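You operate a simulated robot arm through the tools that you are given. There is no shell and no other tool.

You are at the controls of a simulated robot arm. One attempt, no reset.

JOB
Load the cone board: blue cone on disc 4, yellow cone on disc 8.
Fine: press the orange lever down first to hold the yarn, lift it again last; the other cones stay. Set down upright: what you pick out. Where these are worked on the way, their far stop is far enough and under half their travel is too little: orange lever.

The check looks at the end state, three seconds after you hand in, the way a careful person would. Anything else that was tipped, shoved, dropped, spilled or broken makes it a failure.

ROBOT AND FRAMES
A 6-joint arm with a three-finger gripper, fixed in place. Base frame: the origin is at the foot of the arm, x ahead of it, y to its left, z up; the work surface is at about z = 790. Units: mm, rad, N and s.
Its first joint turns from -2.897 to 2.897 rad. Payload 4.89 kg.
The TCP is the grasp point between the finger pads, 30 mm short of the fingertips. In the tool frame z runs along the fingers and y along their closing line. The gripper opens to 164 mm. The gripper's body begins 125 mm behind the TCP.
Orientation is that of the tool frame in the base frame, as [roll, pitch, yaw] about the fixed x, y, z axes, in that order (R = Rz(yaw) Ry(pitch) Rx(roll)). With the fingers straight down and closing along the base's y, the tool's x points along the base's -x, its y along +y and its z along -z.

CONTROLS
- The arm moves only by the tool send_rows. Its arguments are lists of equal length, an entry for each row: "xyz": the shift along the tool's x, y, z in units of 20 mm (1.0 is 20 mm), a list of three; "turn": the turn, a rotation vector about the tool's x, y, z in units of 5 degrees (1.0 is 5 degrees), a list of three; "gripper": the finger opening in m, from 0 to 0.164. In form: {"xyz": [[dx, dy, dz], ...], "turn": [[rx, ry, rz], ...], "gripper": [gripper, ...]}. A call has 1 to 20 rows; each row shifts and turns the commanded pose from where the row before left it, along the tool's axes as they then stand. A call with a number of a shift or a turn outside -1 to 1 is refused whole. A row lasts 0.2 s, in which the tool goes at most 50 mm and 0.15 rad; a call with a longer step from one row to the next is refused whole, and so is a gripper value outside its range. Where a pose cannot be reached the arm comes as near as it can. A force on the tool above 40 N (or 10 N above the force at the start of the call, whichever is more), or a blocked arm, ends the call early, and 0.2 s more pass. The fingers move at their own pace (about 108 mm/s each) and stop on an object; they squeeze with about 35 N. The grip force told is the motor's: it shows also when the fingers shut on nothing. Time passes only in rows, and 0.2 s behind the last, so rows that do not move let the fingers close. The reply holds the time, the measured pose of the TCP, the force on the tool along the base axes, the opening and the grip force, in the units named above and with some noise, with the torque about the TCP (base axes, N m) and any sound that the robot's microphone picked up.
- Cameras (640 x 400 px; columns grow to the right, rows downward): "scene" is fixed at [49.5, 647.9, 1554.5]; the picture's right is [-0.44, -0.90, 0.00], its down [-0.52, 0.25, -0.82] and it looks along [0.74, -0.36, -0.58] (base axes); focal length 348 px, centre (320, 200). "wrist" rides on the gripper at [76, -2, -152] in the tool frame; the picture's right is [0.02, 1.00, 0.00], its down [-0.88, 0.02, -0.47] and it looks along [-0.47, 0.01, 0.88] (tool axes); focal length 247 px, centre (320, 200). There is no depth. A picture from a camera that has moved, and an enlarged one, comes with that camera's place and axes in the base frame and with its lens.
- capture(camera): a new picture of that camera. It takes no simulated time.
- move_column(by): slides the trunk up (or, below 0, down) by that many mm; the arm rides with it, the base frame stays. It gives what a move gives, with no picture.
- close_up(camera, box): a new picture of the part [left, top, right, bottom] of that camera's present view, enlarged. It takes no simulated time.
- job_done(): hands the job in; it is judged then, once.

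Places have to be worked out from the pictures, the camera data and where the tool is seen. Open the gripper and draw the arm clear of the work before you hand the job in, unless the task says otherwise.

The tools are called after "Request:" by a JSON object that holds its "api" and its "payload". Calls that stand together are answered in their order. send_rows: Moves the arm, as the interface text tells. Its arguments: {"type":"object","properties":{"xyz":{"type":"array","items":{"type":"array","items":{"type":"number"}}},"turn":{"type":"array","items":{"type":"array","items":{"type":"number"}}},"gripper":{"type":"array","items":{"type":"number"}}},"required":["xyz","turn","gripper"]} The other tools are called the same way: move_column (by) slides the trunk up or down; capture (camera) takes a picture; close_up (camera, box) takes an enlarged picture of a part of a camera's view; job_done () hands the job in.

At the start:

```text
clock: 0.0
eef_pos: [514.5, 228.9, 1267.5]
orientation: [-3.141, -0.001, -3.141]
contact_force: [-0.1, 0.4, -0.8]
wrist_torque: [0.01, 0.01, -0.01]
grip_width: 164.0
grasp_force: 0.2
trunk travel left (down, up): [-150.0, 240.0]
```

scene: 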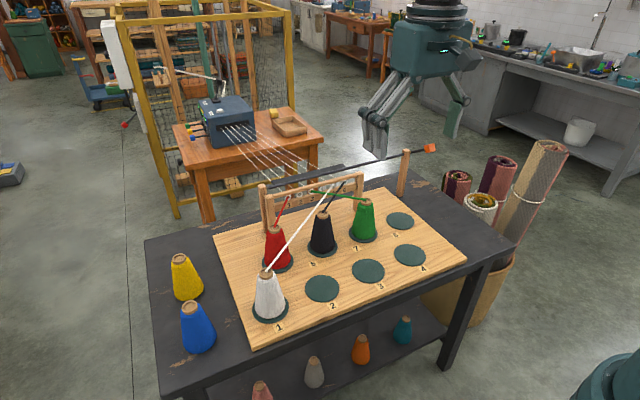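
wrist: 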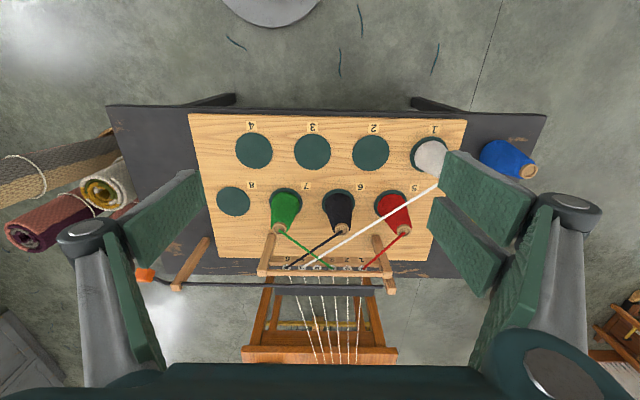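

I'll start by enlarging the lever, the cones and the discs to work out what is where.

Request:
{"api": "close_up", "payload": {"camera": "scene", "box": [240, 120, 480, 270]}}

Request:
{"api": "close_up", "payload": {"camera": "scene", "box": [130, 230, 370, 380]}}

Request:
{"api": "close_up", "payload": {"camera": "wrist", "box": [100, 180, 420, 380]}}

Request:
{"api": "close_up", "payload": {"camera": "wrist", "box": [340, 90, 580, 240]}}

```text
2.67 times, centred on (360, 195) of scene
camera zoom: at [49.5, 647.9, 1554.5], right [-0.44, -0.9, 0.0], down [-0.52, 0.25, -0.82], along [0.74, -0.36, -0.58], focal length 929 px, centre (213, 213)
```

zoom: 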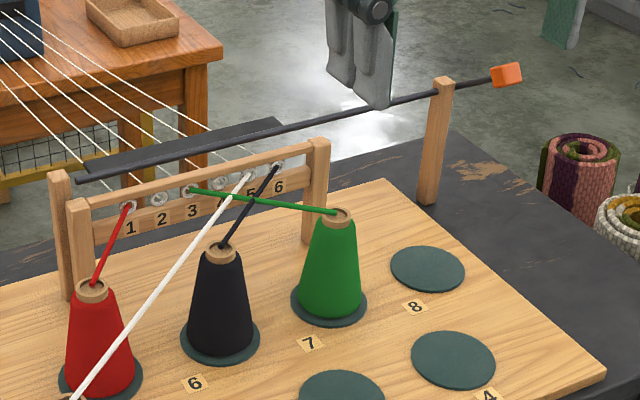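

```text
2.67 times, centred on (250, 305) of scene
camera zoom: at [49.5, 647.9, 1554.5], right [-0.44, -0.9, 0.0], down [-0.52, 0.25, -0.82], along [0.74, -0.36, -0.58], focal length 929 px, centre (507, -80)
```

zoom: 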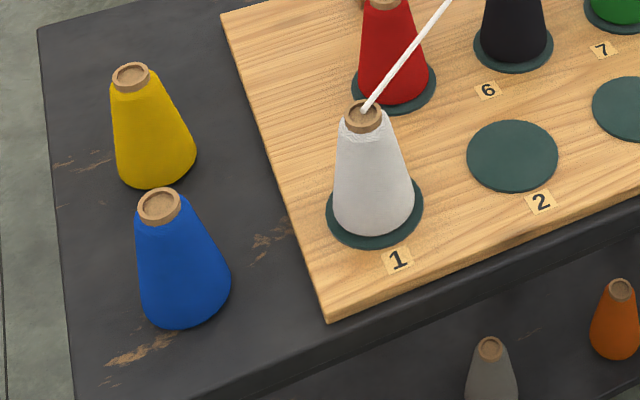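

```text
2.00 times, centred on (260, 280) of wrist
camera zoom: at [435.7, 227.0, 1420.5], right [-0.02, 1.0, 0.0], down [0.88, 0.02, 0.47], along [0.47, 0.01, -0.88], focal length 494 px, centre (440, 40)
```

zoom: 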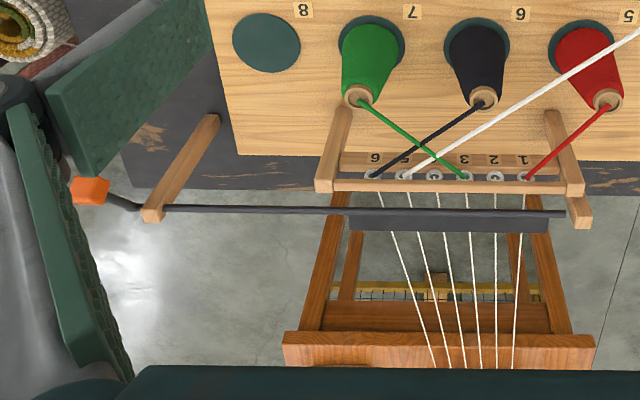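

```text
2.67 times, centred on (460, 165) of wrist
camera zoom: at [435.7, 227.0, 1420.5], right [-0.02, 1.0, 0.0], down [0.88, 0.02, 0.47], along [0.47, 0.01, -0.88], focal length 659 px, centre (-53, 293)
```

zoom: 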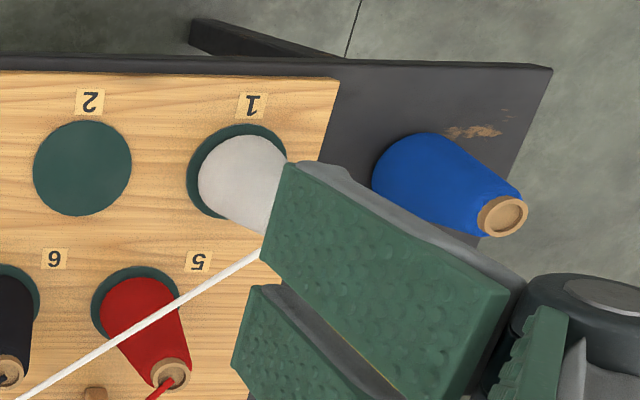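

The lever looks like a crank on a long dark shaft along y, at about x 910, z 978, with its orange knob near (845, -155, 1015). Blue is near (611, 697) and yellow near (789, 696), while disc 4 is at about (626, 60) and disc 8 at about (778, -16). I'll move above the knob at a safe height for a better look.

Request:
{"api": "send_rows", "payload": {"xyz": [[-0.615, -0.9475, 0.2175], [-0.615, -0.9475, 0.2175], [-0.615, -0.9475, 0.2175], [-0.615, -0.9475, 0.2175], [-0.615, -0.9475, 0.2175], [-0.615, -0.9475, 0.2175], [-0.615, -0.9475, 0.2175], [-0.615, -0.9475, 0.2175], [-0.615, -0.9475, 0.2175], [-0.615, -0.9475, 0.2175], [-0.615, -0.9475, 0.2175], [-0.615, -0.9475, 0.2175], [-0.615, -0.9475, 0.2175], [-0.615, -0.9475, 0.2175], [-0.615, -0.9475, 0.2175], [-0.615, -0.9475, 0.2175], [-0.615, -0.9475, 0.2175], [-0.615, -0.9475, 0.2175], [-0.615, -0.9475, 0.2175], [-0.615, -0.9475, 0.2175]], "turn": [[0, 0, 0], [0, 0, 0], [0, 0, 0], [0, 0, 0], [0, 0, 0], [0, 0, 0], [0, 0, 0], [0, 0, 0], [0, 0, 0], [0, 0, 0], [0, 0, 0], [0, 0, 0], [0, 0, 0], [0, 0, 0], [0, 0, 0], [0, 0, 0], [0, 0, 0], [0, 0, 0], [0, 0, 0], [0, 0, 0]], "gripper": [0.164, 0.164, 0.164, 0.164, 0.164, 0.164, 0.164, 0.164, 0.164, 0.164, 0.164, 0.164, 0.164, 0.164, 0.164, 0.164, 0.164, 0.164, 0.164, 0.164]}}

```text
clock: 4.2
eef_pos: [758.6, -147.6, 1181.9]
orientation: [-3.141, -0.001, -3.141]
contact_force: [-1.6, 0.5, 0.8]
wrist_torque: [-0.13, -0.2, 0.01]
grip_width: 164.3
grasp_force: 0.0
trunk travel left (down, up): [-150.0, 240.0]
```

The arm has arrived above the lever area, so I'll look with both cameras.

Request:
{"api": "capture", "payload": {"camera": "wrist"}}

Request:
{"api": "capture", "payload": {"camera": "scene"}}

Request:
{"api": "close_up", "payload": {"camera": "wrist", "box": [240, 125, 400, 225]}}

Request:
{"api": "close_up", "payload": {"camera": "scene", "box": [370, 110, 466, 170]}}

```text
taken
camera wrist: at [680.9, -150.3, 1334.8], right [-0.02, 1.0, 0.0], down [0.88, 0.02, 0.47], along [0.47, 0.01, -0.88], focal length 247 px, centre (320, 200)
```

wrist: 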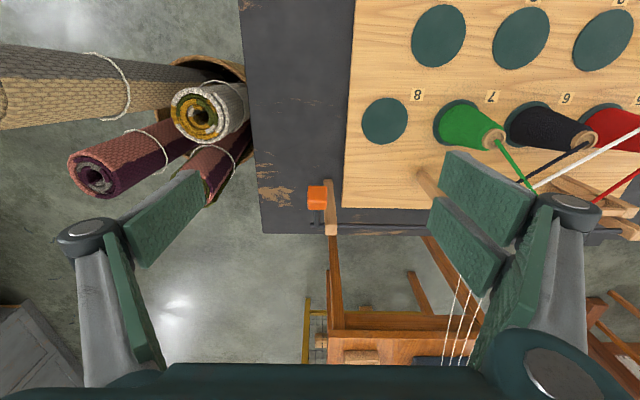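

```text
taken
```

scene: 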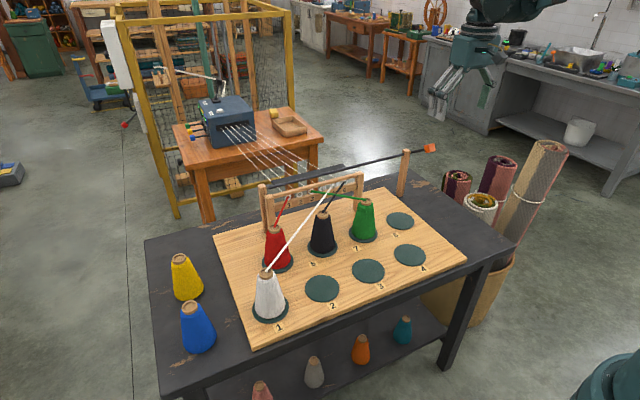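

```text
4.00 times, centred on (320, 175) of wrist
camera zoom: at [680.9, -150.3, 1334.8], right [-0.02, 1.0, 0.0], down [0.88, 0.02, 0.47], along [0.47, 0.01, -0.88], focal length 988 px, centre (320, 300)
```

zoom: 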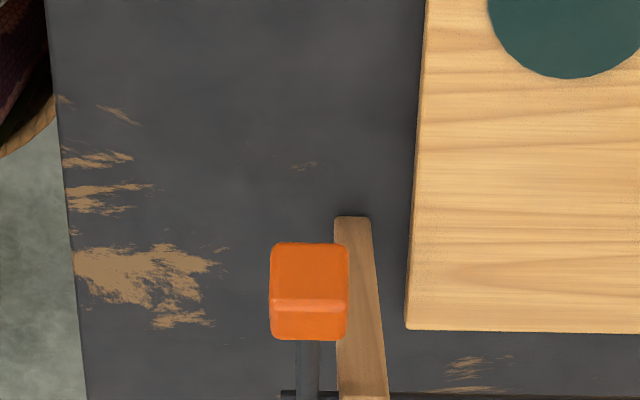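

```text
6.67 times, centred on (418, 140) of scene
camera zoom: at [49.5, 647.9, 1554.5], right [-0.44, -0.9, 0.0], down [-0.52, 0.25, -0.82], along [0.74, -0.36, -0.58], focal length 2322 px, centre (-333, 600)
```

zoom: 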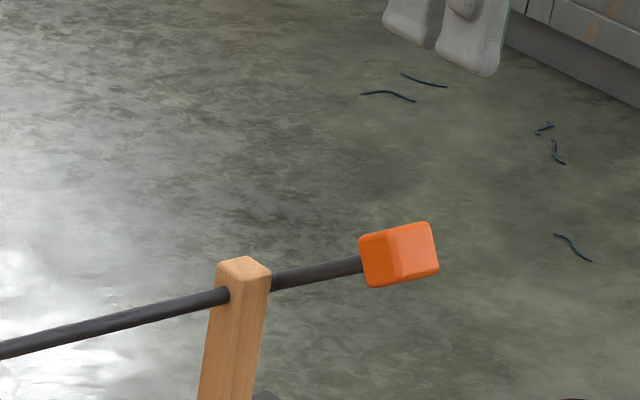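

Triangulating from both views, the knob centre is at about (846, -150, 1017), 28 mm wide, on a crank about 95 mm long from the shaft near (925, 965). I'll move directly over the knob with the fingers partly closed and check the alignment.

Request:
{"api": "send_rows", "payload": {"xyz": [[-0.725, -0.02, 0.75], [-0.725, -0.02, 0.75], [-0.725, -0.02, 0.75], [-0.725, -0.02, 0.75], [-0.725, -0.02, 0.75], [-0.725, -0.02, 0.75], [0, 0, 0], [0, 0, 0], [0, 0, 0]], "turn": [[0, 0, 0], [0, 0, 0], [0, 0, 0], [0, 0, 0], [0, 0, 0], [0, 0, 0], [0, 0, 0], [0, 0, 0], [0, 0, 0]], "gripper": [0.09, 0.09, 0.09, 0.09, 0.09, 0.09, 0.09, 0.09, 0.09]}}

Request:
{"api": "capture", "payload": {"camera": "wrist"}}

Request:
{"api": "close_up", "payload": {"camera": "wrist", "box": [240, 170, 400, 270]}}

Request:
{"api": "close_up", "payload": {"camera": "scene", "box": [370, 90, 498, 170]}}

```text
clock: 6.2
eef_pos: [846.3, -152.5, 1090.6]
orientation: [-3.141, 0.0, 3.141]
contact_force: [-0.2, -0.5, 0.5]
wrist_torque: [0.0, -0.01, -0.02]
grip_width: 90.0
grasp_force: 0.0
trunk travel left (down, up): [-150.0, 240.0]
```

```text
taken
camera wrist: at [769.3, -153.5, 1244.8], right [-0.02, 1.0, 0.0], down [0.88, 0.02, 0.47], along [0.47, 0.01, -0.88], focal length 247 px, centre (320, 200)
```

wrist: 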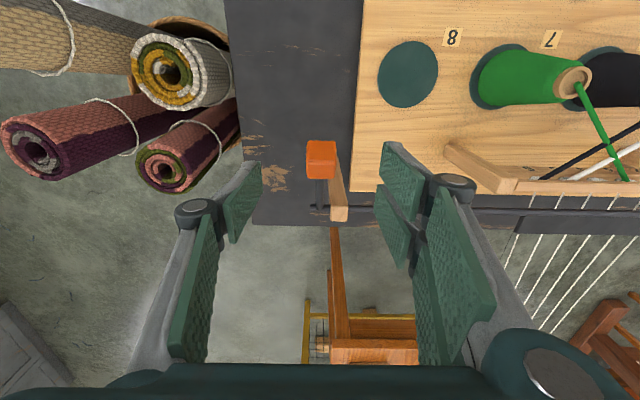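

```text
4.00 times, centred on (320, 220) of wrist
camera zoom: at [769.3, -153.5, 1244.8], right [-0.02, 1.0, 0.0], down [0.88, 0.02, 0.47], along [0.47, 0.01, -0.88], focal length 988 px, centre (320, 120)
```

zoom: 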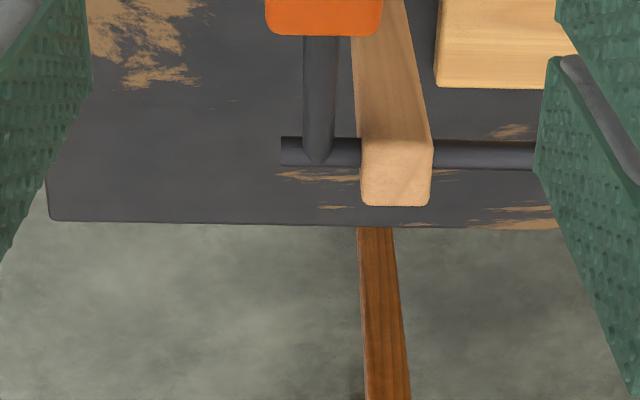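

```text
5.00 times, centred on (434, 130) of scene
camera zoom: at [49.5, 647.9, 1554.5], right [-0.44, -0.9, 0.0], down [-0.52, 0.25, -0.82], along [0.74, -0.36, -0.58], focal length 1742 px, centre (-250, 550)
```

zoom: 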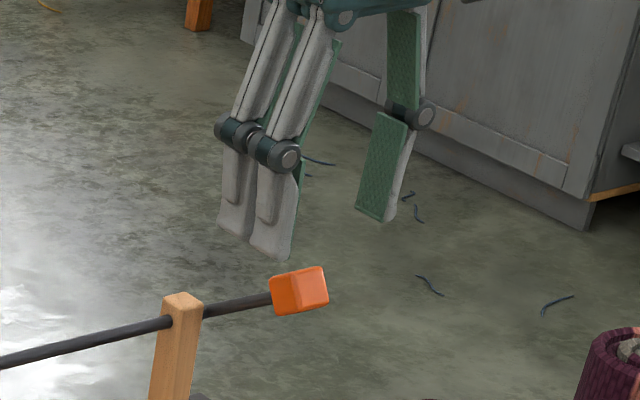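

Both views put the knob at about (846, -151, 1017), with the tool right over it. I'll descend so the pads straddle the knob along y, then close gently on it.

Request:
{"api": "send_rows", "payload": {"xyz": [[0, 0.09, 0.7], [0, 0, 0.7], [0, 0, 0.7], [0, 0, 0.7], [0, 0, 0.7], [0, 0, 0.12], [0, 0, 0], [0, 0, 0]], "turn": [[0, 0, 0], [0, 0, 0], [0, 0, 0], [0, 0, 0], [0, 0, 0], [0, 0, 0], [0, 0, 0], [0, 0, 0]], "gripper": [0.09, 0.09, 0.09, 0.09, 0.09, 0.09, 0.09, 0.09]}}

Request:
{"api": "close_up", "payload": {"camera": "wrist", "box": [240, 140, 400, 240]}}

Request:
{"api": "close_up", "payload": {"camera": "scene", "box": [370, 90, 498, 170]}}

```text
clock: 8.0
eef_pos: [845.2, -150.5, 1018.2]
orientation: [-3.14, -0.001, 3.14]
contact_force: [0.0, -0.1, 0.0]
wrist_torque: [0.01, 0.03, -0.03]
grip_width: 90.0
grasp_force: 0.1
trunk travel left (down, up): [-150.0, 240.0]
```

```text
4.00 times, centred on (320, 190) of wrist
camera zoom: at [768.2, -152.1, 1172.2], right [-0.02, 1.0, 0.0], down [0.88, 0.02, 0.47], along [0.47, 0.01, -0.88], focal length 988 px, centre (320, 240)
```

zoom: 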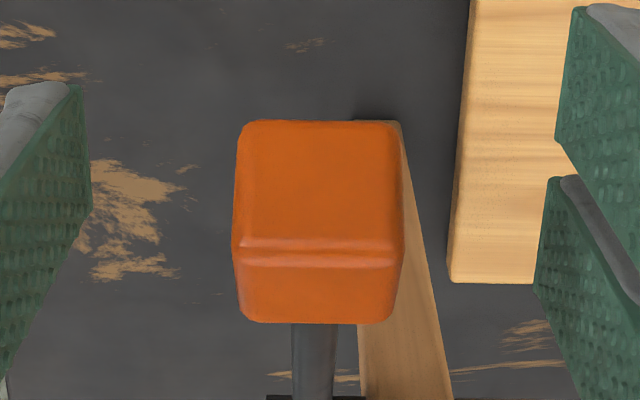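

```text
5.00 times, centred on (434, 130) of scene
camera zoom: at [49.5, 647.9, 1554.5], right [-0.44, -0.9, 0.0], down [-0.52, 0.25, -0.82], along [0.74, -0.36, -0.58], focal length 1742 px, centre (-250, 550)
```

zoom: 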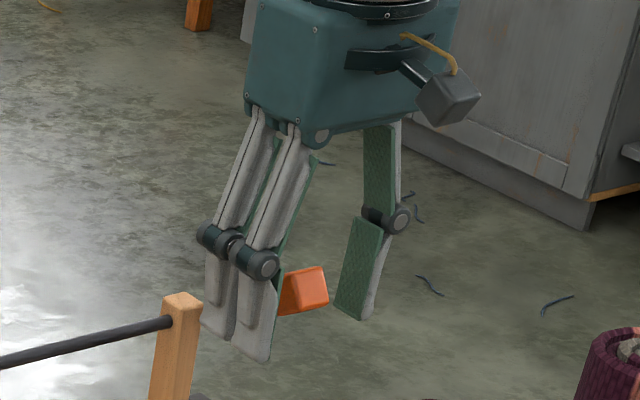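

The knob sits centred between the pads, so I'll close on it without moving.

Request:
{"api": "send_rows", "payload": {"xyz": [[0, 0, 0], [0, 0, 0], [0, 0, 0], [0, 0, 0]], "turn": [[0, 0, 0], [0, 0, 0], [0, 0, 0], [0, 0, 0]], "gripper": [0.05, 0.015, 0.015, 0.015]}}

```text
clock: 9.0
eef_pos: [846.5, -150.6, 1018.5]
orientation: [3.142, 0.001, -3.141]
contact_force: [-0.2, -1.6, -0.9]
wrist_torque: [0.04, -0.03, -0.09]
grip_width: 27.0
grasp_force: 44.8
trunk travel left (down, up): [-150.0, 240.0]
```

The knob is gripped at 27 mm. I'll start pressing it down along the arc about the shaft, slowly, and watch the forces.

Request:
{"api": "send_rows", "payload": {"xyz": [[0.215, 0, 0.36], [0.175, 0, 0.38], [0.145, 0, 0.395]], "turn": [[0, 0, 0], [0, 0, 0], [0, 0, 0]], "gripper": [0.015, 0.015, 0.015]}}

```text
clock: 9.8
eef_pos: [836.1, -149.3, 996.8]
orientation: [3.141, 0.001, -3.141]
contact_force: [19.9, -6.4, 9.9]
wrist_torque: [-0.04, -1.45, -0.1]
grip_width: 27.0
grasp_force: 44.8
trunk travel left (down, up): [-150.0, 240.0]
```

The force shows a pull toward the shaft of about 16 N and a -1.45 Nm twist, because the knob turns with the crank while my tool stays vertical. I'll turn the tool by the same 15° about the closing axis and ease about 1 mm inward.

Request:
{"api": "send_rows", "payload": {"xyz": [[-0.05, 0, 0], [0, 0, 0], [0, 0, 0]], "turn": [[0, -1, 0], [0, -1, 0], [0, -1, 0]], "gripper": [0.015, 0.015, 0.015]}}

Request:
{"api": "close_up", "payload": {"camera": "scene", "box": [370, 90, 498, 170]}}

Request:
{"api": "capture", "payload": {"camera": "wrist"}}

```text
clock: 10.6
eef_pos: [835.4, -150.4, 996.5]
orientation: [-3.141, 0.261, 3.14]
contact_force: [-23.3, -9.8, -7.0]
wrist_torque: [-0.03, 1.47, -0.16]
grip_width: 27.2
grasp_force: 44.8
trunk travel left (down, up): [-150.0, 240.0]
```

```text
5.00 times, centred on (434, 130) of scene
camera zoom: at [49.5, 647.9, 1554.5], right [-0.44, -0.9, 0.0], down [-0.52, 0.25, -0.82], along [0.74, -0.36, -0.58], focal length 1742 px, centre (-250, 550)
```

zoom: 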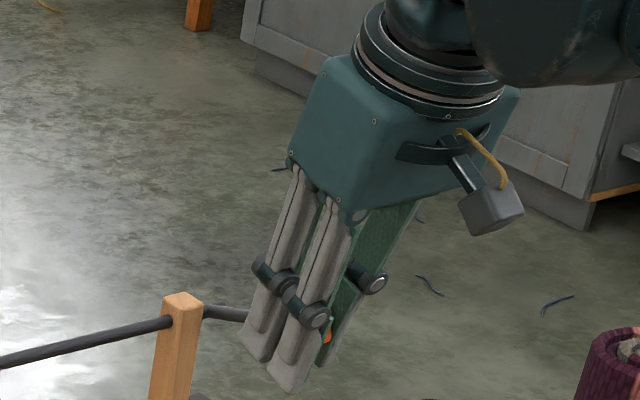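

```text
taken
camera wrist: at [720.8, -152.2, 1124.7], right [-0.02, 1.0, -0.01], down [0.73, 0.02, 0.69], along [0.69, 0.01, -0.73], focal length 247 px, centre (320, 200)
```

wrist: 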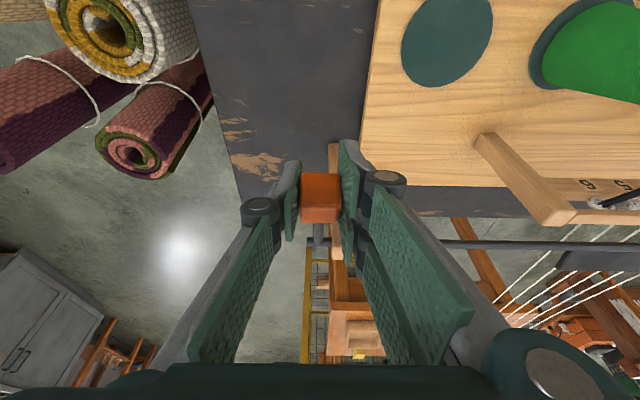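

The twist just flipped sign at the same size, so the grip slips in rotation at about 1.46 Nm and the lever itself moves freely. I'll continue one step down the arc without turning to unwind that.

Request:
{"api": "send_rows", "payload": {"xyz": [[0.211, 0, 0.363]], "turn": [[0, 0, 0]], "gripper": [0.015]}}

```text
clock: 11.0
eef_pos: [835.1, -149.3, 990.2]
orientation: [-3.141, 0.264, 3.14]
contact_force: [0.3, -12.3, 14.7]
wrist_torque: [-0.06, -1.37, -0.13]
grip_width: 27.0
grasp_force: 45.2
trunk travel left (down, up): [-150.0, 240.0]
```

Forces are now balanced with only the slip torque left. I'll continue down with the tool turning along with the crank, three steps of 5°.

Request:
{"api": "send_rows", "payload": {"xyz": [[0.179, 0, 0.38], [0.179, 0, 0.38], [0.179, 0, 0.38]], "turn": [[0, -1, 0], [0, -1, 0], [0, -1, 0]], "gripper": [0.015, 0.015, 0.015]}}

```text
clock: 11.8
eef_pos: [832.1, -149.3, 963.2]
orientation: [-3.141, 0.524, -3.141]
contact_force: [8.2, -8.6, 4.6]
wrist_torque: [0.04, -0.39, -0.15]
grip_width: 27.4
grasp_force: 44.6
trunk travel left (down, up): [-150.0, 240.0]
```

The forces stay small and the crank is now about horizontal, with the knob at z 963. I'll keep following the arc.

Request:
{"api": "send_rows", "payload": {"xyz": [[0.175, 0, 0.385], [0.175, 0, 0.385], [0.175, 0, 0.385]], "turn": [[0, -1, 0], [0, -1, 0], [0, -1, 0]], "gripper": [0.015, 0.015, 0.015]}}

Request:
{"api": "close_up", "payload": {"camera": "scene", "box": [340, 90, 500, 190]}}

Request:
{"api": "capture", "payload": {"camera": "wrist"}}

```text
clock: 12.6
eef_pos: [835.9, -150.8, 938.1]
orientation: [3.14, 0.786, 3.141]
contact_force: [-9.3, -8.7, -14.6]
wrist_torque: [0.1, 1.1, -0.12]
grip_width: 27.0
grasp_force: 45.0
trunk travel left (down, up): [-150.0, 240.0]
```

```text
4.00 times, centred on (420, 140) of scene
camera zoom: at [49.5, 647.9, 1554.5], right [-0.44, -0.9, 0.0], down [-0.52, 0.25, -0.82], along [0.74, -0.36, -0.58], focal length 1393 px, centre (-80, 440)
```

zoom: 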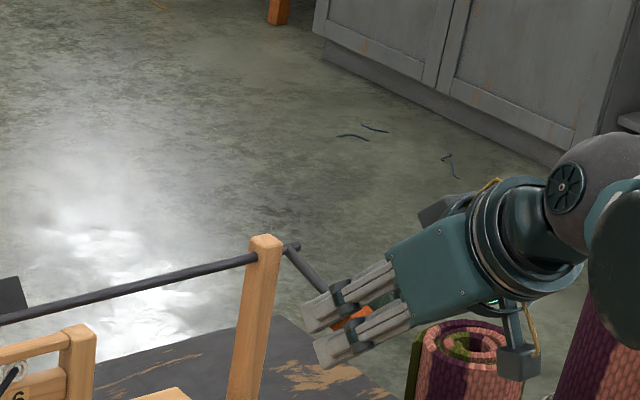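

```text
taken
camera wrist: at [673.0, -152.3, 991.8], right [-0.01, 1.0, -0.01], down [0.29, 0.02, 0.96], along [0.96, 0.01, -0.29], focal length 247 px, centre (320, 200)
```

wrist: 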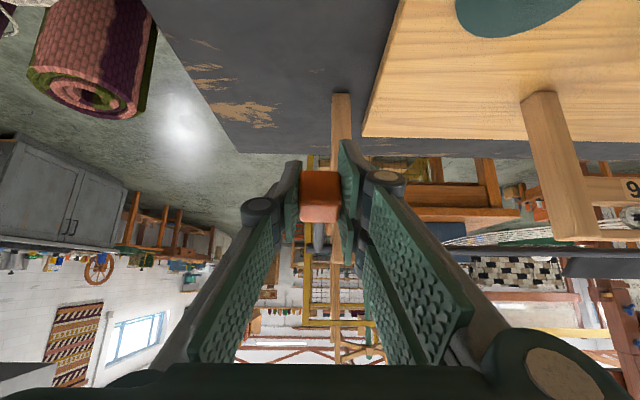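

The crank is now about 17° below horizontal and still moving freely, with the tool turned slightly ahead of the knob. I'll carry on down without further tilt.

Request:
{"api": "send_rows", "payload": {"xyz": [[0.18, 0, 0.379], [0.147, 0, 0.394]], "turn": [[0, 0, 0], [0, 0, 0]], "gripper": [0.015, 0.015]}}

```text
clock: 13.2
eef_pos: [843.2, -149.9, 923.6]
orientation: [3.14, 0.789, 3.141]
contact_force: [9.6, -12.7, 13.4]
wrist_torque: [-0.04, -0.83, -0.01]
grip_width: 27.0
grasp_force: 45.0
trunk travel left (down, up): [-150.0, 240.0]
```

The crank is about 27° below horizontal with only light resistance. I'll keep going, stepping toward the lower stop.

Request:
{"api": "send_rows", "payload": {"xyz": [[0.065, 0, 0.41], [0.1, 0, 0.4]], "turn": [[0, -0.5, 0], [0, -0.5, 0]], "gripper": [0.015, 0.015]}}

Request:
{"api": "close_up", "payload": {"camera": "scene", "box": [340, 110, 500, 210]}}

Request:
{"api": "close_up", "payload": {"camera": "scene", "box": [240, 120, 400, 220]}}

```text
clock: 13.8
eef_pos: [848.5, -150.3, 913.9]
orientation: [3.141, 0.861, 3.139]
contact_force: [-15.8, -2.9, 24.7]
wrist_torque: [0.21, -0.52, 0.06]
grip_width: 26.8
grasp_force: 44.8
trunk travel left (down, up): [-150.0, 240.0]
stopped in row 2: the force on the tool passed its limit at 48 N (the readings are from after the stop); the commanded pose is now the measured one
```

```text
4.00 times, centred on (420, 160) of scene
camera zoom: at [49.5, 647.9, 1554.5], right [-0.44, -0.9, 0.0], down [-0.52, 0.25, -0.82], along [0.74, -0.36, -0.58], focal length 1393 px, centre (-80, 360)
```

zoom: 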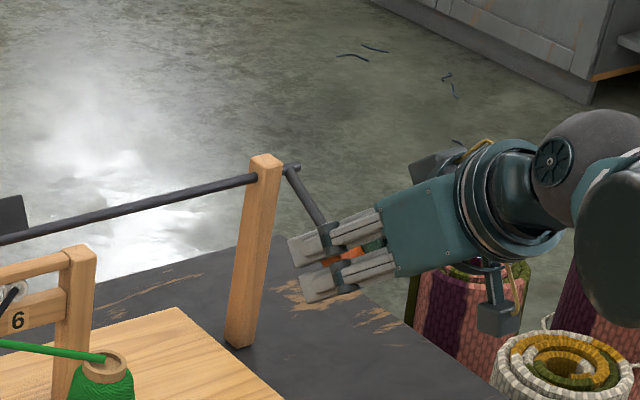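

```text
4.00 times, centred on (320, 170) of scene
camera zoom: at [49.5, 647.9, 1554.5], right [-0.44, -0.9, 0.0], down [-0.52, 0.25, -0.82], along [0.74, -0.36, -0.58], focal length 1393 px, centre (320, 320)
```

zoom: 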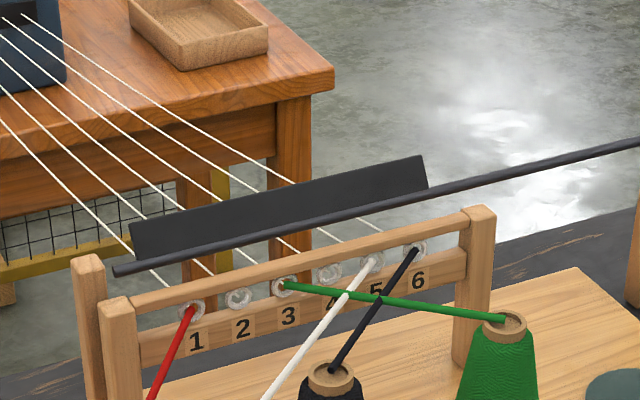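

The force jumped to 48 N with the knob at (848, 914), about 33° below horizontal, and the clamp flap has visibly swung over. That is the far stop, so I'll release and back out along the tool axis.

Request:
{"api": "send_rows", "payload": {"xyz": [[0, 0, 0], [0, 0, 0], [0, 0, 0]], "turn": [[0, 0, 0], [0, 0, 0], [0, 0, 0]], "gripper": [0.06, 0.07, 0.07]}}

Request:
{"api": "close_up", "payload": {"camera": "wrist", "box": [240, 140, 400, 240]}}

```text
clock: 14.6
eef_pos: [849.9, -149.7, 911.9]
orientation: [3.141, 0.859, -3.141]
contact_force: [0.3, -0.2, -0.5]
wrist_torque: [-0.02, 0.01, 0.01]
grip_width: 69.9
grasp_force: 0.0
trunk travel left (down, up): [-150.0, 240.0]
```

```text
4.00 times, centred on (320, 190) of wrist
camera zoom: at [683.4, -152.0, 954.1], right [-0.01, 1.0, -0.02], down [0.22, 0.02, 0.98], along [0.98, 0.01, -0.22], focal length 988 px, centre (320, 240)
```

zoom: 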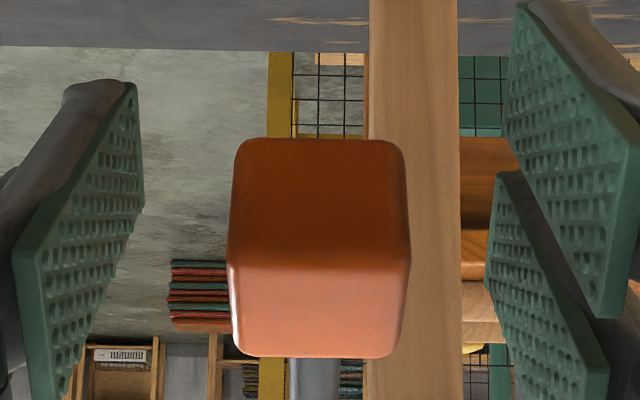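

Released: the lever stays down and the knob is free between the pads. I'll back straight out along the tool axis.

Request:
{"api": "send_rows", "payload": {"xyz": [[0, 0, -0.7], [0, 0, -1], [0, 0, -1], [0, 0, -1], [0, 0, -1], [0, 0, -1]], "turn": [[0, 0, 0], [0, 0, 0], [0, 0, 0], [0, 0, 0], [0, 0, 0], [0, 0, 0]], "gripper": [0.07, 0.07, 0.07, 0.07, 0.07, 0.07]}}

Request:
{"api": "close_up", "payload": {"camera": "scene", "box": [340, 110, 500, 210]}}

Request:
{"api": "capture", "payload": {"camera": "wrist"}}

```text
clock: 16.0
eef_pos: [764.8, -149.7, 984.3]
orientation: [-3.142, 0.857, -3.14]
contact_force: [1.3, -0.1, -0.1]
wrist_torque: [0.04, 0.03, 0.03]
grip_width: 69.8
grasp_force: 0.0
trunk travel left (down, up): [-150.0, 240.0]
```

```text
4.00 times, centred on (420, 160) of scene
camera zoom: at [49.5, 647.9, 1554.5], right [-0.44, -0.9, 0.0], down [-0.52, 0.25, -0.82], along [0.74, -0.36, -0.58], focal length 1393 px, centre (-80, 360)
```

zoom: 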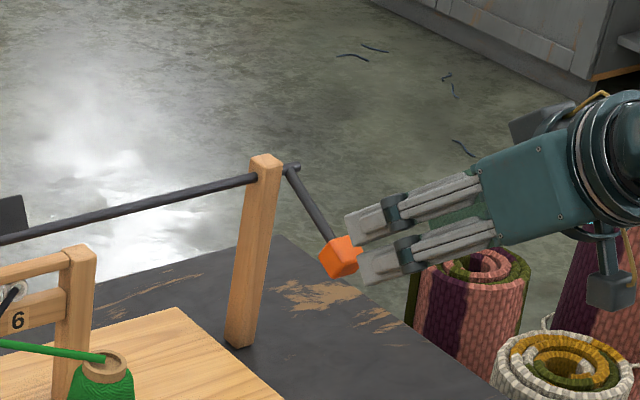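

```text
taken
camera wrist: at [598.3, -152.3, 1028.2], right [-0.01, 1.0, -0.02], down [0.22, 0.02, 0.98], along [0.98, 0.01, -0.22], focal length 247 px, centre (320, 200)
```

wrist: 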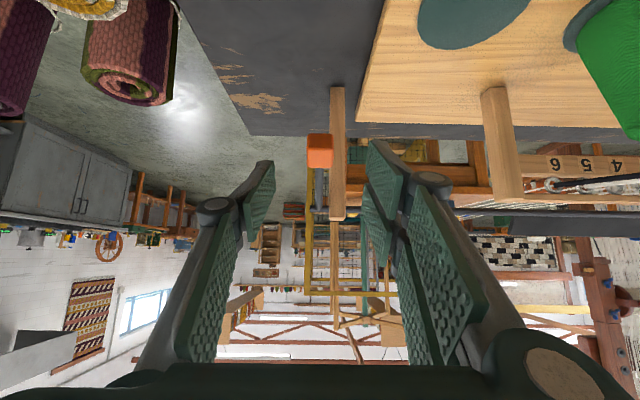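

The lever stays down on its own. I'll raise the arm, turn the tool back to vertical, and head toward the loose cones on the left.

Request:
{"api": "send_rows", "payload": {"xyz": [[-0.756, 1, -0.655], [-0.696, 1, -0.718], [-0.631, 1, -0.776], [-0.561, 1, -0.828], [-0.486, 1, -0.874], [-0.408, 1, -0.913], [-0.327, 1, -0.945], [-0.244, 1, -0.97], [-0.158, 1, -0.987], [-0.0715, 1, -0.997], [0.5, 1, 0], [0.5, 1, 0], [0.5, 1, 0], [0.5, 1, 0], [0.5, 1, 0], [0.5, 1, 0], [0.5, 1, 0], [0.5, 1, 0], [0.5, 1, 0], [0.5, 1, 0]], "turn": [[0, 1, 0], [0, 1, 0], [0, 1, 0], [0, 1, 0], [0, 1, 0], [0, 1, 0], [0, 1, 0], [0, 1, 0], [0, 1, 0], [0, 0.82, 0], [0, 0, 0], [0, 0, 0], [0, 0, 0], [0, 0, 0], [0, 0, 0], [0, 0, 0], [0, 0, 0], [0, 0, 0], [0, 0, 0], [0, 0, 0]], "gripper": [0.1, 0.1, 0.1, 0.1, 0.1, 0.1, 0.1, 0.1, 0.1, 0.1, 0.1, 0.1, 0.1, 0.1, 0.1, 0.1, 0.1, 0.1, 0.1, 0.1]}}

```text
clock: 20.2
eef_pos: [663.6, 249.9, 1186.8]
orientation: [-3.14, 0.0, 3.14]
contact_force: [0.1, -0.1, 1.6]
wrist_torque: [0.05, 0.07, 0.01]
grip_width: 100.0
grasp_force: 0.2
trunk travel left (down, up): [-150.0, 240.0]
```

Forces are clear at (664, 250, 1187). I'll continue toward the two cones, turning the tool so it closes across the radial direction.

Request:
{"api": "send_rows", "payload": {"xyz": [[0.28, 0.955, 0.105], [0.234, 0.967, 0.105], [0.187, 0.977, 0.105], [0.14, 0.985, 0.105], [0.093, 0.991, 0.105], [0.045, 0.994, 0.105], [-0.003, 0.995, 0.105], [-0.05, 0.994, 0.105], [-0.098, 0.99, 0.105], [-0.146, 0.984, 0.105], [-0.193, 0.976, 0.105], [-0.239, 0.966, 0.105], [-0.285, 0.953, 0.105], [-0.331, 0.939, 0.105], [-0.375, 0.922, 0.105], [-0.419, 0.903, 0.105], [0, 0, 0]], "turn": [[0, 0, -0.55], [0, 0, -0.55], [0, 0, -0.55], [0, 0, -0.55], [0, 0, -0.55], [0, 0, -0.55], [0, 0, -0.55], [0, 0, -0.55], [0, 0, -0.55], [0, 0, -0.55], [0, 0, -0.55], [0, 0, -0.55], [0, 0, -0.55], [0, 0, -0.55], [0, 0, -0.55], [0, 0, -0.55], [0, 0, 0]], "gripper": [0.164, 0.164, 0.164, 0.164, 0.164, 0.164, 0.164, 0.164, 0.164, 0.164, 0.164, 0.164, 0.164, 0.164, 0.164, 0.164, 0.164]}}

Request:
{"api": "capture", "payload": {"camera": "wrist"}}

Request:
{"api": "capture", "payload": {"camera": "scene"}}

```text
clock: 23.8
eef_pos: [574.7, 556.8, 1151.7]
orientation: [-3.142, -0.002, -2.375]
contact_force: [0.9, 0.4, 0.1]
wrist_torque: [-0.03, -0.01, -0.02]
grip_width: 164.0
grasp_force: 0.1
trunk travel left (down, up): [-150.0, 240.0]
```

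```text
taken
camera wrist: at [518.9, 501.1, 1304.4], right [-0.71, 0.7, 0.0], down [0.62, 0.63, 0.47], along [0.33, 0.34, -0.88], focal length 247 px, centre (320, 200)
```

wrist: 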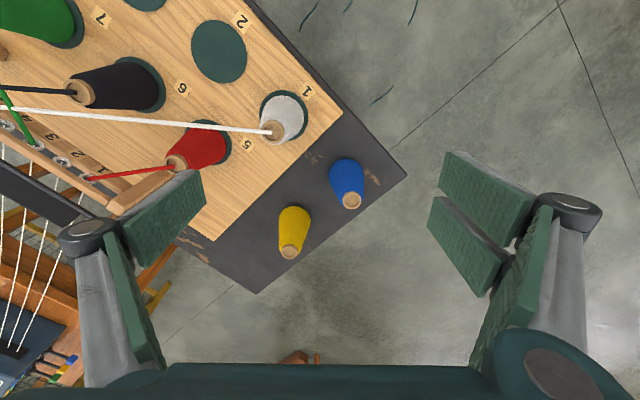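

```text
taken
```

scene: 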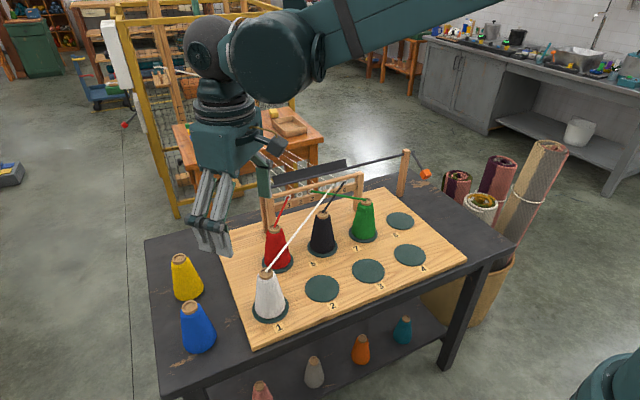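

Both cones are in view: blue top at about (627, 690) and yellow top at about (797, 690). I'll take enlarged views to refine these.

Request:
{"api": "close_up", "payload": {"camera": "wrist", "box": [256, 140, 416, 240]}}

Request:
{"api": "close_up", "payload": {"camera": "wrist", "box": [210, 180, 370, 280]}}

Request:
{"api": "close_up", "payload": {"camera": "scene", "box": [130, 240, 258, 360]}}

```text
4.00 times, centred on (336, 190) of wrist
camera zoom: at [518.9, 501.1, 1304.4], right [-0.71, 0.7, 0.0], down [0.62, 0.63, 0.47], along [0.33, 0.34, -0.88], focal length 988 px, centre (256, 240)
```

zoom: 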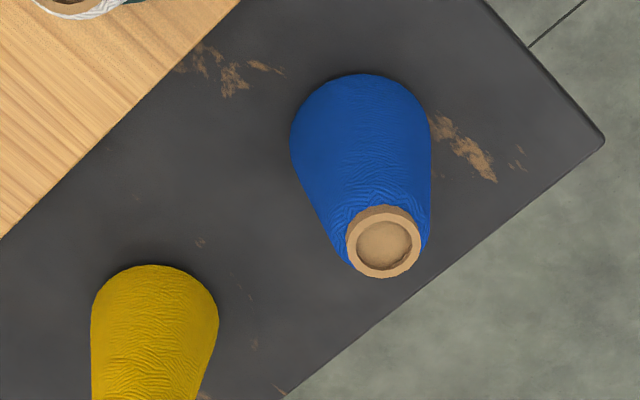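

```text
4.00 times, centred on (290, 230) of wrist
camera zoom: at [518.9, 501.1, 1304.4], right [-0.71, 0.7, 0.0], down [0.62, 0.63, 0.47], along [0.33, 0.34, -0.88], focal length 988 px, centre (440, 80)
```

zoom: 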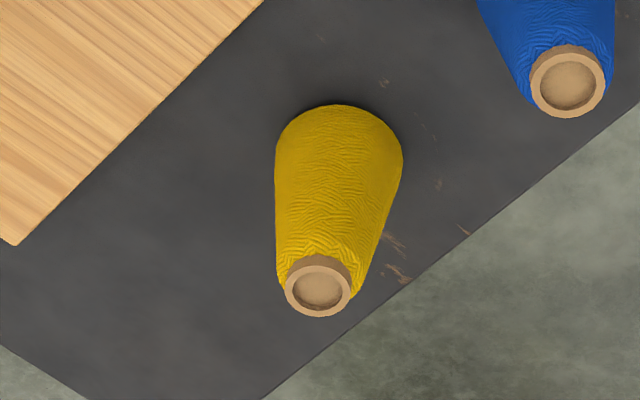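

```text
3.33 times, centred on (194, 300) of scene
camera zoom: at [49.5, 647.9, 1554.5], right [-0.44, -0.9, 0.0], down [-0.52, 0.25, -0.82], along [0.74, -0.36, -0.58], focal length 1161 px, centre (740, -133)
```

zoom: 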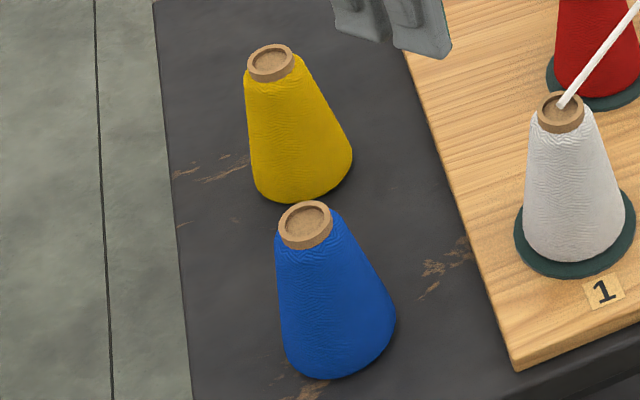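

Refined positions are blue's top centre at about (628, 691, 907) and yellow's at about (797, 691, 909). Blue is within vertical reach, so I'll move above it and check centring.

Request:
{"api": "send_rows", "payload": {"xyz": [[-0.822, 0.373, 0.886], [-0.822, 0.373, 0.886], [-0.822, 0.373, 0.886], [-0.822, 0.373, 0.886], [-0.822, 0.373, 0.886], [-0.822, 0.373, 0.886], [-0.822, 0.373, 0.886], [-0.822, 0.373, 0.886], [0, 0, 0], [0, 0, 0]], "turn": [[0, 0, 0], [0, 0, 0], [0, 0, 0], [0, 0, 0], [0, 0, 0], [0, 0, 0], [0, 0, 0], [0, 0, 0], [0, 0, 0], [0, 0, 0]], "gripper": [0.12, 0.12, 0.12, 0.12, 0.12, 0.12, 0.12, 0.12, 0.12, 0.12]}}

Request:
{"api": "capture", "payload": {"camera": "wrist"}}

Request:
{"api": "close_up", "payload": {"camera": "scene", "box": [110, 180, 270, 380]}}

```text
clock: 26.0
eef_pos: [626.6, 689.6, 1010.9]
orientation: [-3.141, -0.001, -2.375]
contact_force: [0.1, 0.3, 0.3]
wrist_torque: [-0.01, 0.01, 0.0]
grip_width: 120.4
grasp_force: 0.1
trunk travel left (down, up): [-150.0, 240.0]
```

```text
taken
camera wrist: at [572.2, 635.5, 1163.4], right [-0.71, 0.7, 0.0], down [0.62, 0.63, 0.47], along [0.33, 0.34, -0.88], focal length 247 px, centre (320, 200)
```

wrist: 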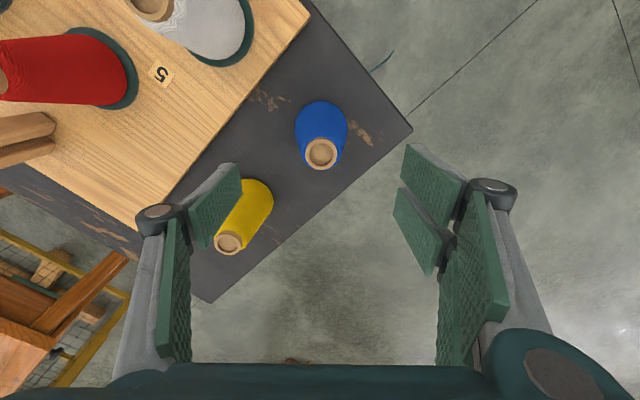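

```text
2.00 times, centred on (190, 280) of scene
camera zoom: at [49.5, 647.9, 1554.5], right [-0.44, -0.9, 0.0], down [-0.52, 0.25, -0.82], along [0.74, -0.36, -0.58], focal length 697 px, centre (580, 40)
```

zoom: 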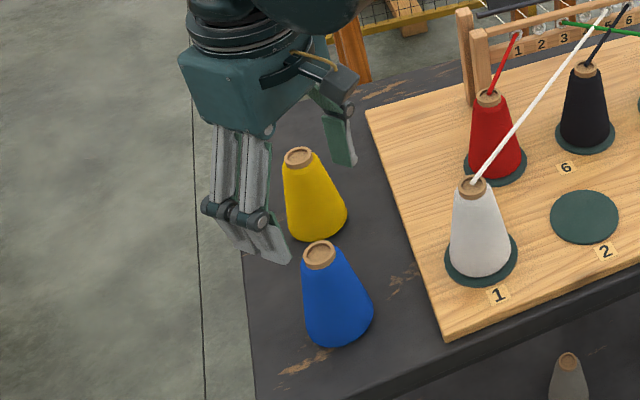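

Blue is centred between the pads to within about 3 mm. I'll descend so the fingertips sit around 65 mm above the table.

Request:
{"api": "send_rows", "payload": {"xyz": [[-0.15, 0.03, 0.9], [0, 0, 0.9], [0, 0, 0.9], [0, 0, 0.9], [0, 0, 0.9], [0, 0, 0.9], [0, 0, 0.9], [0, 0, 0], [0, 0, 0]], "turn": [[0, 0, 0], [0, 0, 0], [0, 0, 0], [0, 0, 0], [0, 0, 0], [0, 0, 0], [0, 0, 0], [0, 0, 0], [0, 0, 0]], "gripper": [0.12, 0.12, 0.12, 0.12, 0.12, 0.12, 0.12, 0.12, 0.12]}}

Request:
{"api": "capture", "payload": {"camera": "wrist"}}

Request:
{"api": "close_up", "payload": {"camera": "scene", "box": [130, 250, 258, 370]}}

```text
clock: 28.0
eef_pos: [629.5, 691.8, 884.9]
orientation: [-3.142, -0.001, -2.377]
contact_force: [0.2, -0.1, -1.1]
wrist_torque: [-0.03, -0.01, 0.02]
grip_width: 120.0
grasp_force: 0.0
trunk travel left (down, up): [-150.0, 240.0]
```

```text
taken
camera wrist: at [574.0, 637.3, 1037.6], right [-0.71, 0.7, 0.0], down [0.62, 0.62, 0.47], along [0.33, 0.34, -0.88], focal length 247 px, centre (320, 200)
```

wrist: 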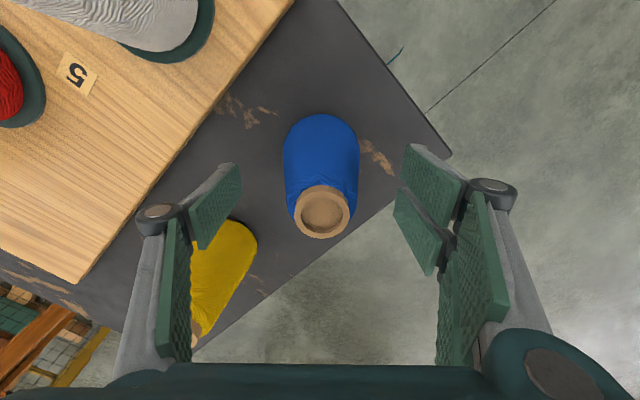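

```text
3.33 times, centred on (194, 310) of scene
camera zoom: at [49.5, 647.9, 1554.5], right [-0.44, -0.9, 0.0], down [-0.52, 0.25, -0.82], along [0.74, -0.36, -0.58], focal length 1161 px, centre (740, -167)
```

zoom: 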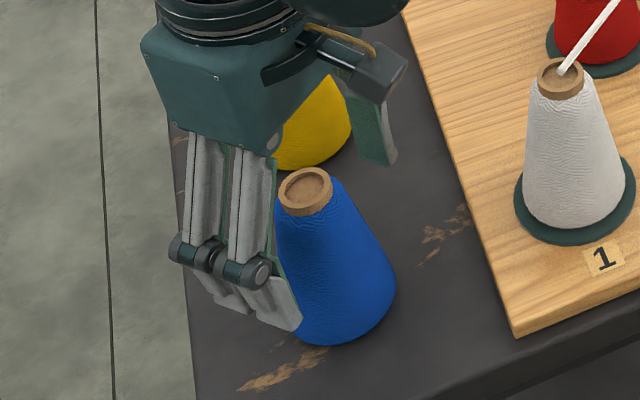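

The fingers straddle the blue cone cleanly. I'll close on it without moving.

Request:
{"api": "send_rows", "payload": {"xyz": [[0, 0, 0], [0, 0, 0], [0, 0, 0], [0, 0, 0], [0, 0, 0]], "turn": [[0, 0, 0], [0, 0, 0], [0, 0, 0], [0, 0, 0], [0, 0, 0]], "gripper": [0.08, 0.05, 0.02, 0.02, 0.02]}}

Request:
{"api": "capture", "payload": {"camera": "wrist"}}

Request:
{"api": "close_up", "payload": {"camera": "scene", "box": [130, 250, 258, 370]}}

```text
clock: 29.2
eef_pos: [628.3, 692.6, 884.4]
orientation: [-3.14, -0.001, -2.374]
contact_force: [-2.3, 2.0, 4.4]
wrist_torque: [0.12, 0.03, -0.01]
grip_width: 54.6
grasp_force: 35.1
trunk travel left (down, up): [-150.0, 240.0]
```

```text
taken
camera wrist: at [573.7, 637.3, 1037.9], right [-0.71, 0.7, 0.0], down [0.62, 0.62, 0.47], along [0.33, 0.34, -0.88], focal length 247 px, centre (320, 200)
```

wrist: 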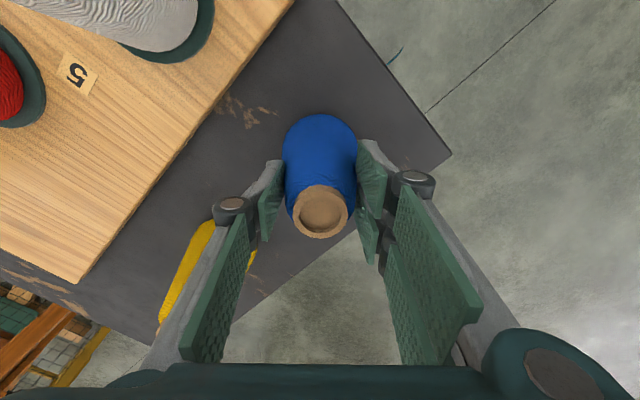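

```text
3.33 times, centred on (194, 310) of scene
camera zoom: at [49.5, 647.9, 1554.5], right [-0.44, -0.9, 0.0], down [-0.52, 0.25, -0.82], along [0.74, -0.36, -0.58], focal length 1161 px, centre (740, -167)
```

zoom: 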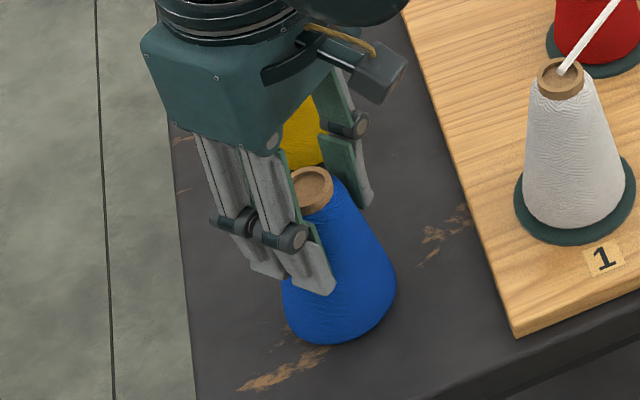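

The grip is firm at 54.6 mm, as expected for that height. I'll lift slowly by 30 mm and check that it holds.

Request:
{"api": "send_rows", "payload": {"xyz": [[0, 0, -0.3], [0, 0, -0.5], [0, 0, -0.7], [0, 0, 0]], "turn": [[0, 0, 0], [0, 0, 0], [0, 0, 0], [0, 0, 0]], "gripper": [0.02, 0.02, 0.02, 0.02]}}

Request:
{"api": "capture", "payload": {"camera": "wrist"}}

Request:
{"api": "close_up", "payload": {"camera": "scene", "box": [130, 250, 258, 370]}}

```text
clock: 30.2
eef_pos: [628.7, 691.8, 915.5]
orientation: [3.141, 0.0, -2.375]
contact_force: [-0.6, -0.3, -2.0]
wrist_torque: [0.01, 0.03, 0.03]
grip_width: 55.2
grasp_force: 35.2
trunk travel left (down, up): [-150.0, 240.0]
```

```text
taken
camera wrist: at [573.5, 637.6, 1067.7], right [-0.71, 0.7, 0.0], down [0.62, 0.62, 0.47], along [0.33, 0.34, -0.88], focal length 247 px, centre (320, 200)
```

wrist: 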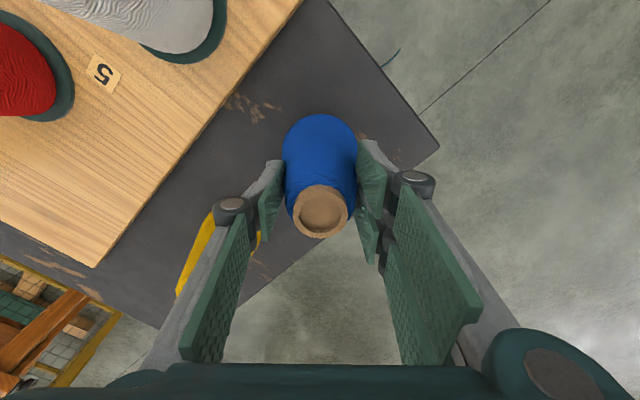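

```text
3.33 times, centred on (194, 310) of scene
camera zoom: at [49.5, 647.9, 1554.5], right [-0.44, -0.9, 0.0], down [-0.52, 0.25, -0.82], along [0.74, -0.36, -0.58], focal length 1161 px, centre (740, -167)
```

zoom: 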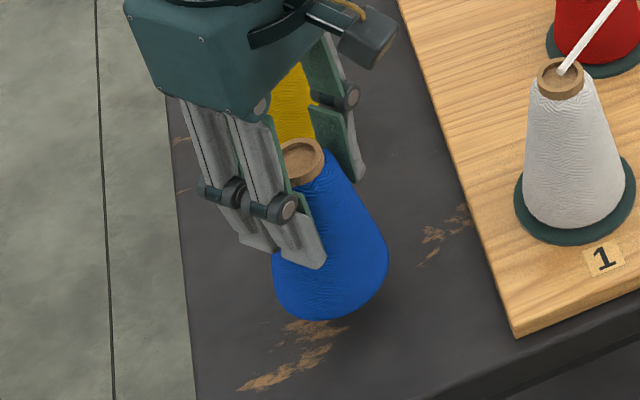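

The blue cone came up straight and holds, weighing about 2 N. I'll lift it well above the others and start carrying it toward disc 4.

Request:
{"api": "send_rows", "payload": {"xyz": [[0, 0, -0.97], [0, 0, -0.97], [0, 0, -0.97], [0, 0, -0.97], [0, 0, -0.97], [0, 0, -0.97], [0, 0, -0.97], [0, 0, -0.97], [0, 0, -0.97], [0.685, -0.711, 0], [0.665, -0.73, 0], [0.644, -0.749, 0], [0.622, -0.767, 0], [0.6, -0.784, 0], [0.578, -0.801, 0], [0.555, -0.817, 0], [0.531, -0.832, 0], [0.507, -0.847, 0], [0.483, -0.861, 0], [0.458, -0.875, 0]], "turn": [[0, 0, 0], [0, 0, 0], [0, 0, 0], [0, 0, 0], [0, 0, 0], [0, 0, 0], [0, 0, 0], [0, 0, 0], [0, 0, 0], [0, 0, 0.326], [0, 0, 0.326], [0, 0, 0.326], [0, 0, 0.326], [0, 0, 0.326], [0, 0, 0.326], [0, 0, 0.326], [0, 0, 0.326], [0, 0, 0.326], [0, 0, 0.326], [0, 0, 0.326]], "gripper": [0.02, 0.02, 0.02, 0.02, 0.02, 0.02, 0.02, 0.02, 0.02, 0.02, 0.02, 0.02, 0.02, 0.02, 0.02, 0.02, 0.02, 0.02, 0.02, 0.02]}}

Request:
{"api": "send_rows", "payload": {"xyz": [[0.433, -0.887, 0], [0.408, -0.899, 0], [0.382, -0.911, 0], [0.356, -0.921, 0], [0.33, -0.931, 0], [0.303, -0.94, 0], [0.276, -0.948, 0], [0.249, -0.956, 0], [0.222, -0.962, 0], [0.194, -0.968, 0], [0.167, -0.973, 0], [0.139, -0.978, 0], [0.111, -0.981, 0], [0.083, -0.984, 0], [0.055, -0.986, 0], [0.027, -0.987, 0], [0, 0, 0]], "turn": [[0, 0, 0.326], [0, 0, 0.326], [0, 0, 0.326], [0, 0, 0.326], [0, 0, 0.326], [0, 0, 0.326], [0, 0, 0.326], [0, 0, 0.326], [0, 0, 0.326], [0, 0, 0.326], [0, 0, 0.326], [0, 0, 0.326], [0, 0, 0.326], [0, 0, 0.326], [0, 0, 0.326], [0, 0, 0.326], [0, 0, 0]], "gripper": [0.02, 0.02, 0.02, 0.02, 0.02, 0.02, 0.02, 0.02, 0.02, 0.02, 0.02, 0.02, 0.02, 0.02, 0.02, 0.02, 0.02]}}

Request:
{"api": "capture", "payload": {"camera": "wrist"}}

Request:
{"api": "capture", "payload": {"camera": "scene"}}

```text
clock: 34.4
eef_pos: [628.6, 476.9, 1089.1]
orientation: [-3.139, 0.0, -2.686]
contact_force: [0.9, 0.8, -3.1]
wrist_torque: [-0.1, 0.03, -0.01]
grip_width: 54.7
grasp_force: 34.4
trunk travel left (down, up): [-150.0, 240.0]
```

```text
clock: 38.0
eef_pos: [627.8, 160.2, 1088.7]
orientation: [-3.139, 0.003, 3.14]
contact_force: [-0.2, 0.0, -2.3]
wrist_torque: [-0.04, 0.01, -0.01]
grip_width: 54.9
grasp_force: 35.4
trunk travel left (down, up): [-150.0, 240.0]
```

```text
taken
camera wrist: at [550.9, 158.0, 1242.7], right [-0.02, 1.0, 0.0], down [0.88, 0.02, 0.47], along [0.47, 0.01, -0.88], focal length 247 px, centre (320, 200)
```

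wrist: 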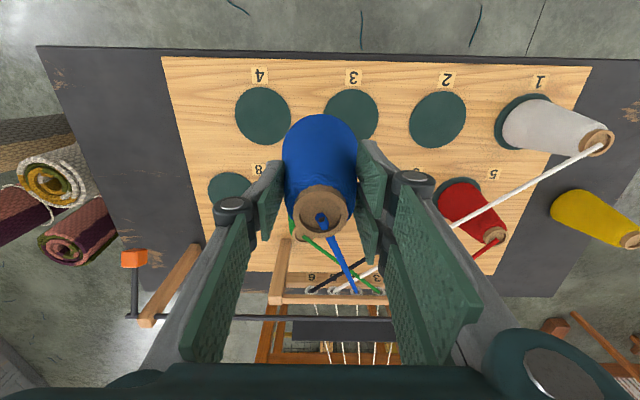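

```text
taken
```

scene: 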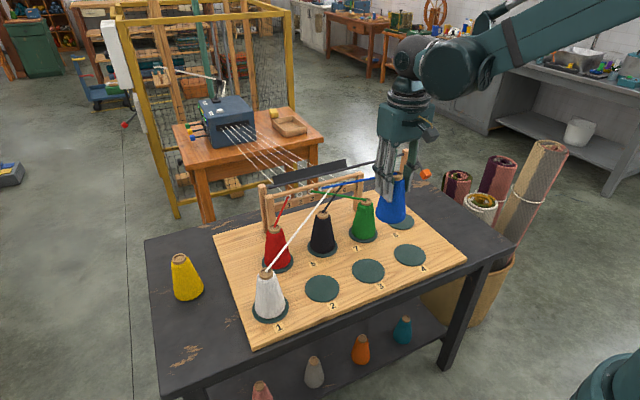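

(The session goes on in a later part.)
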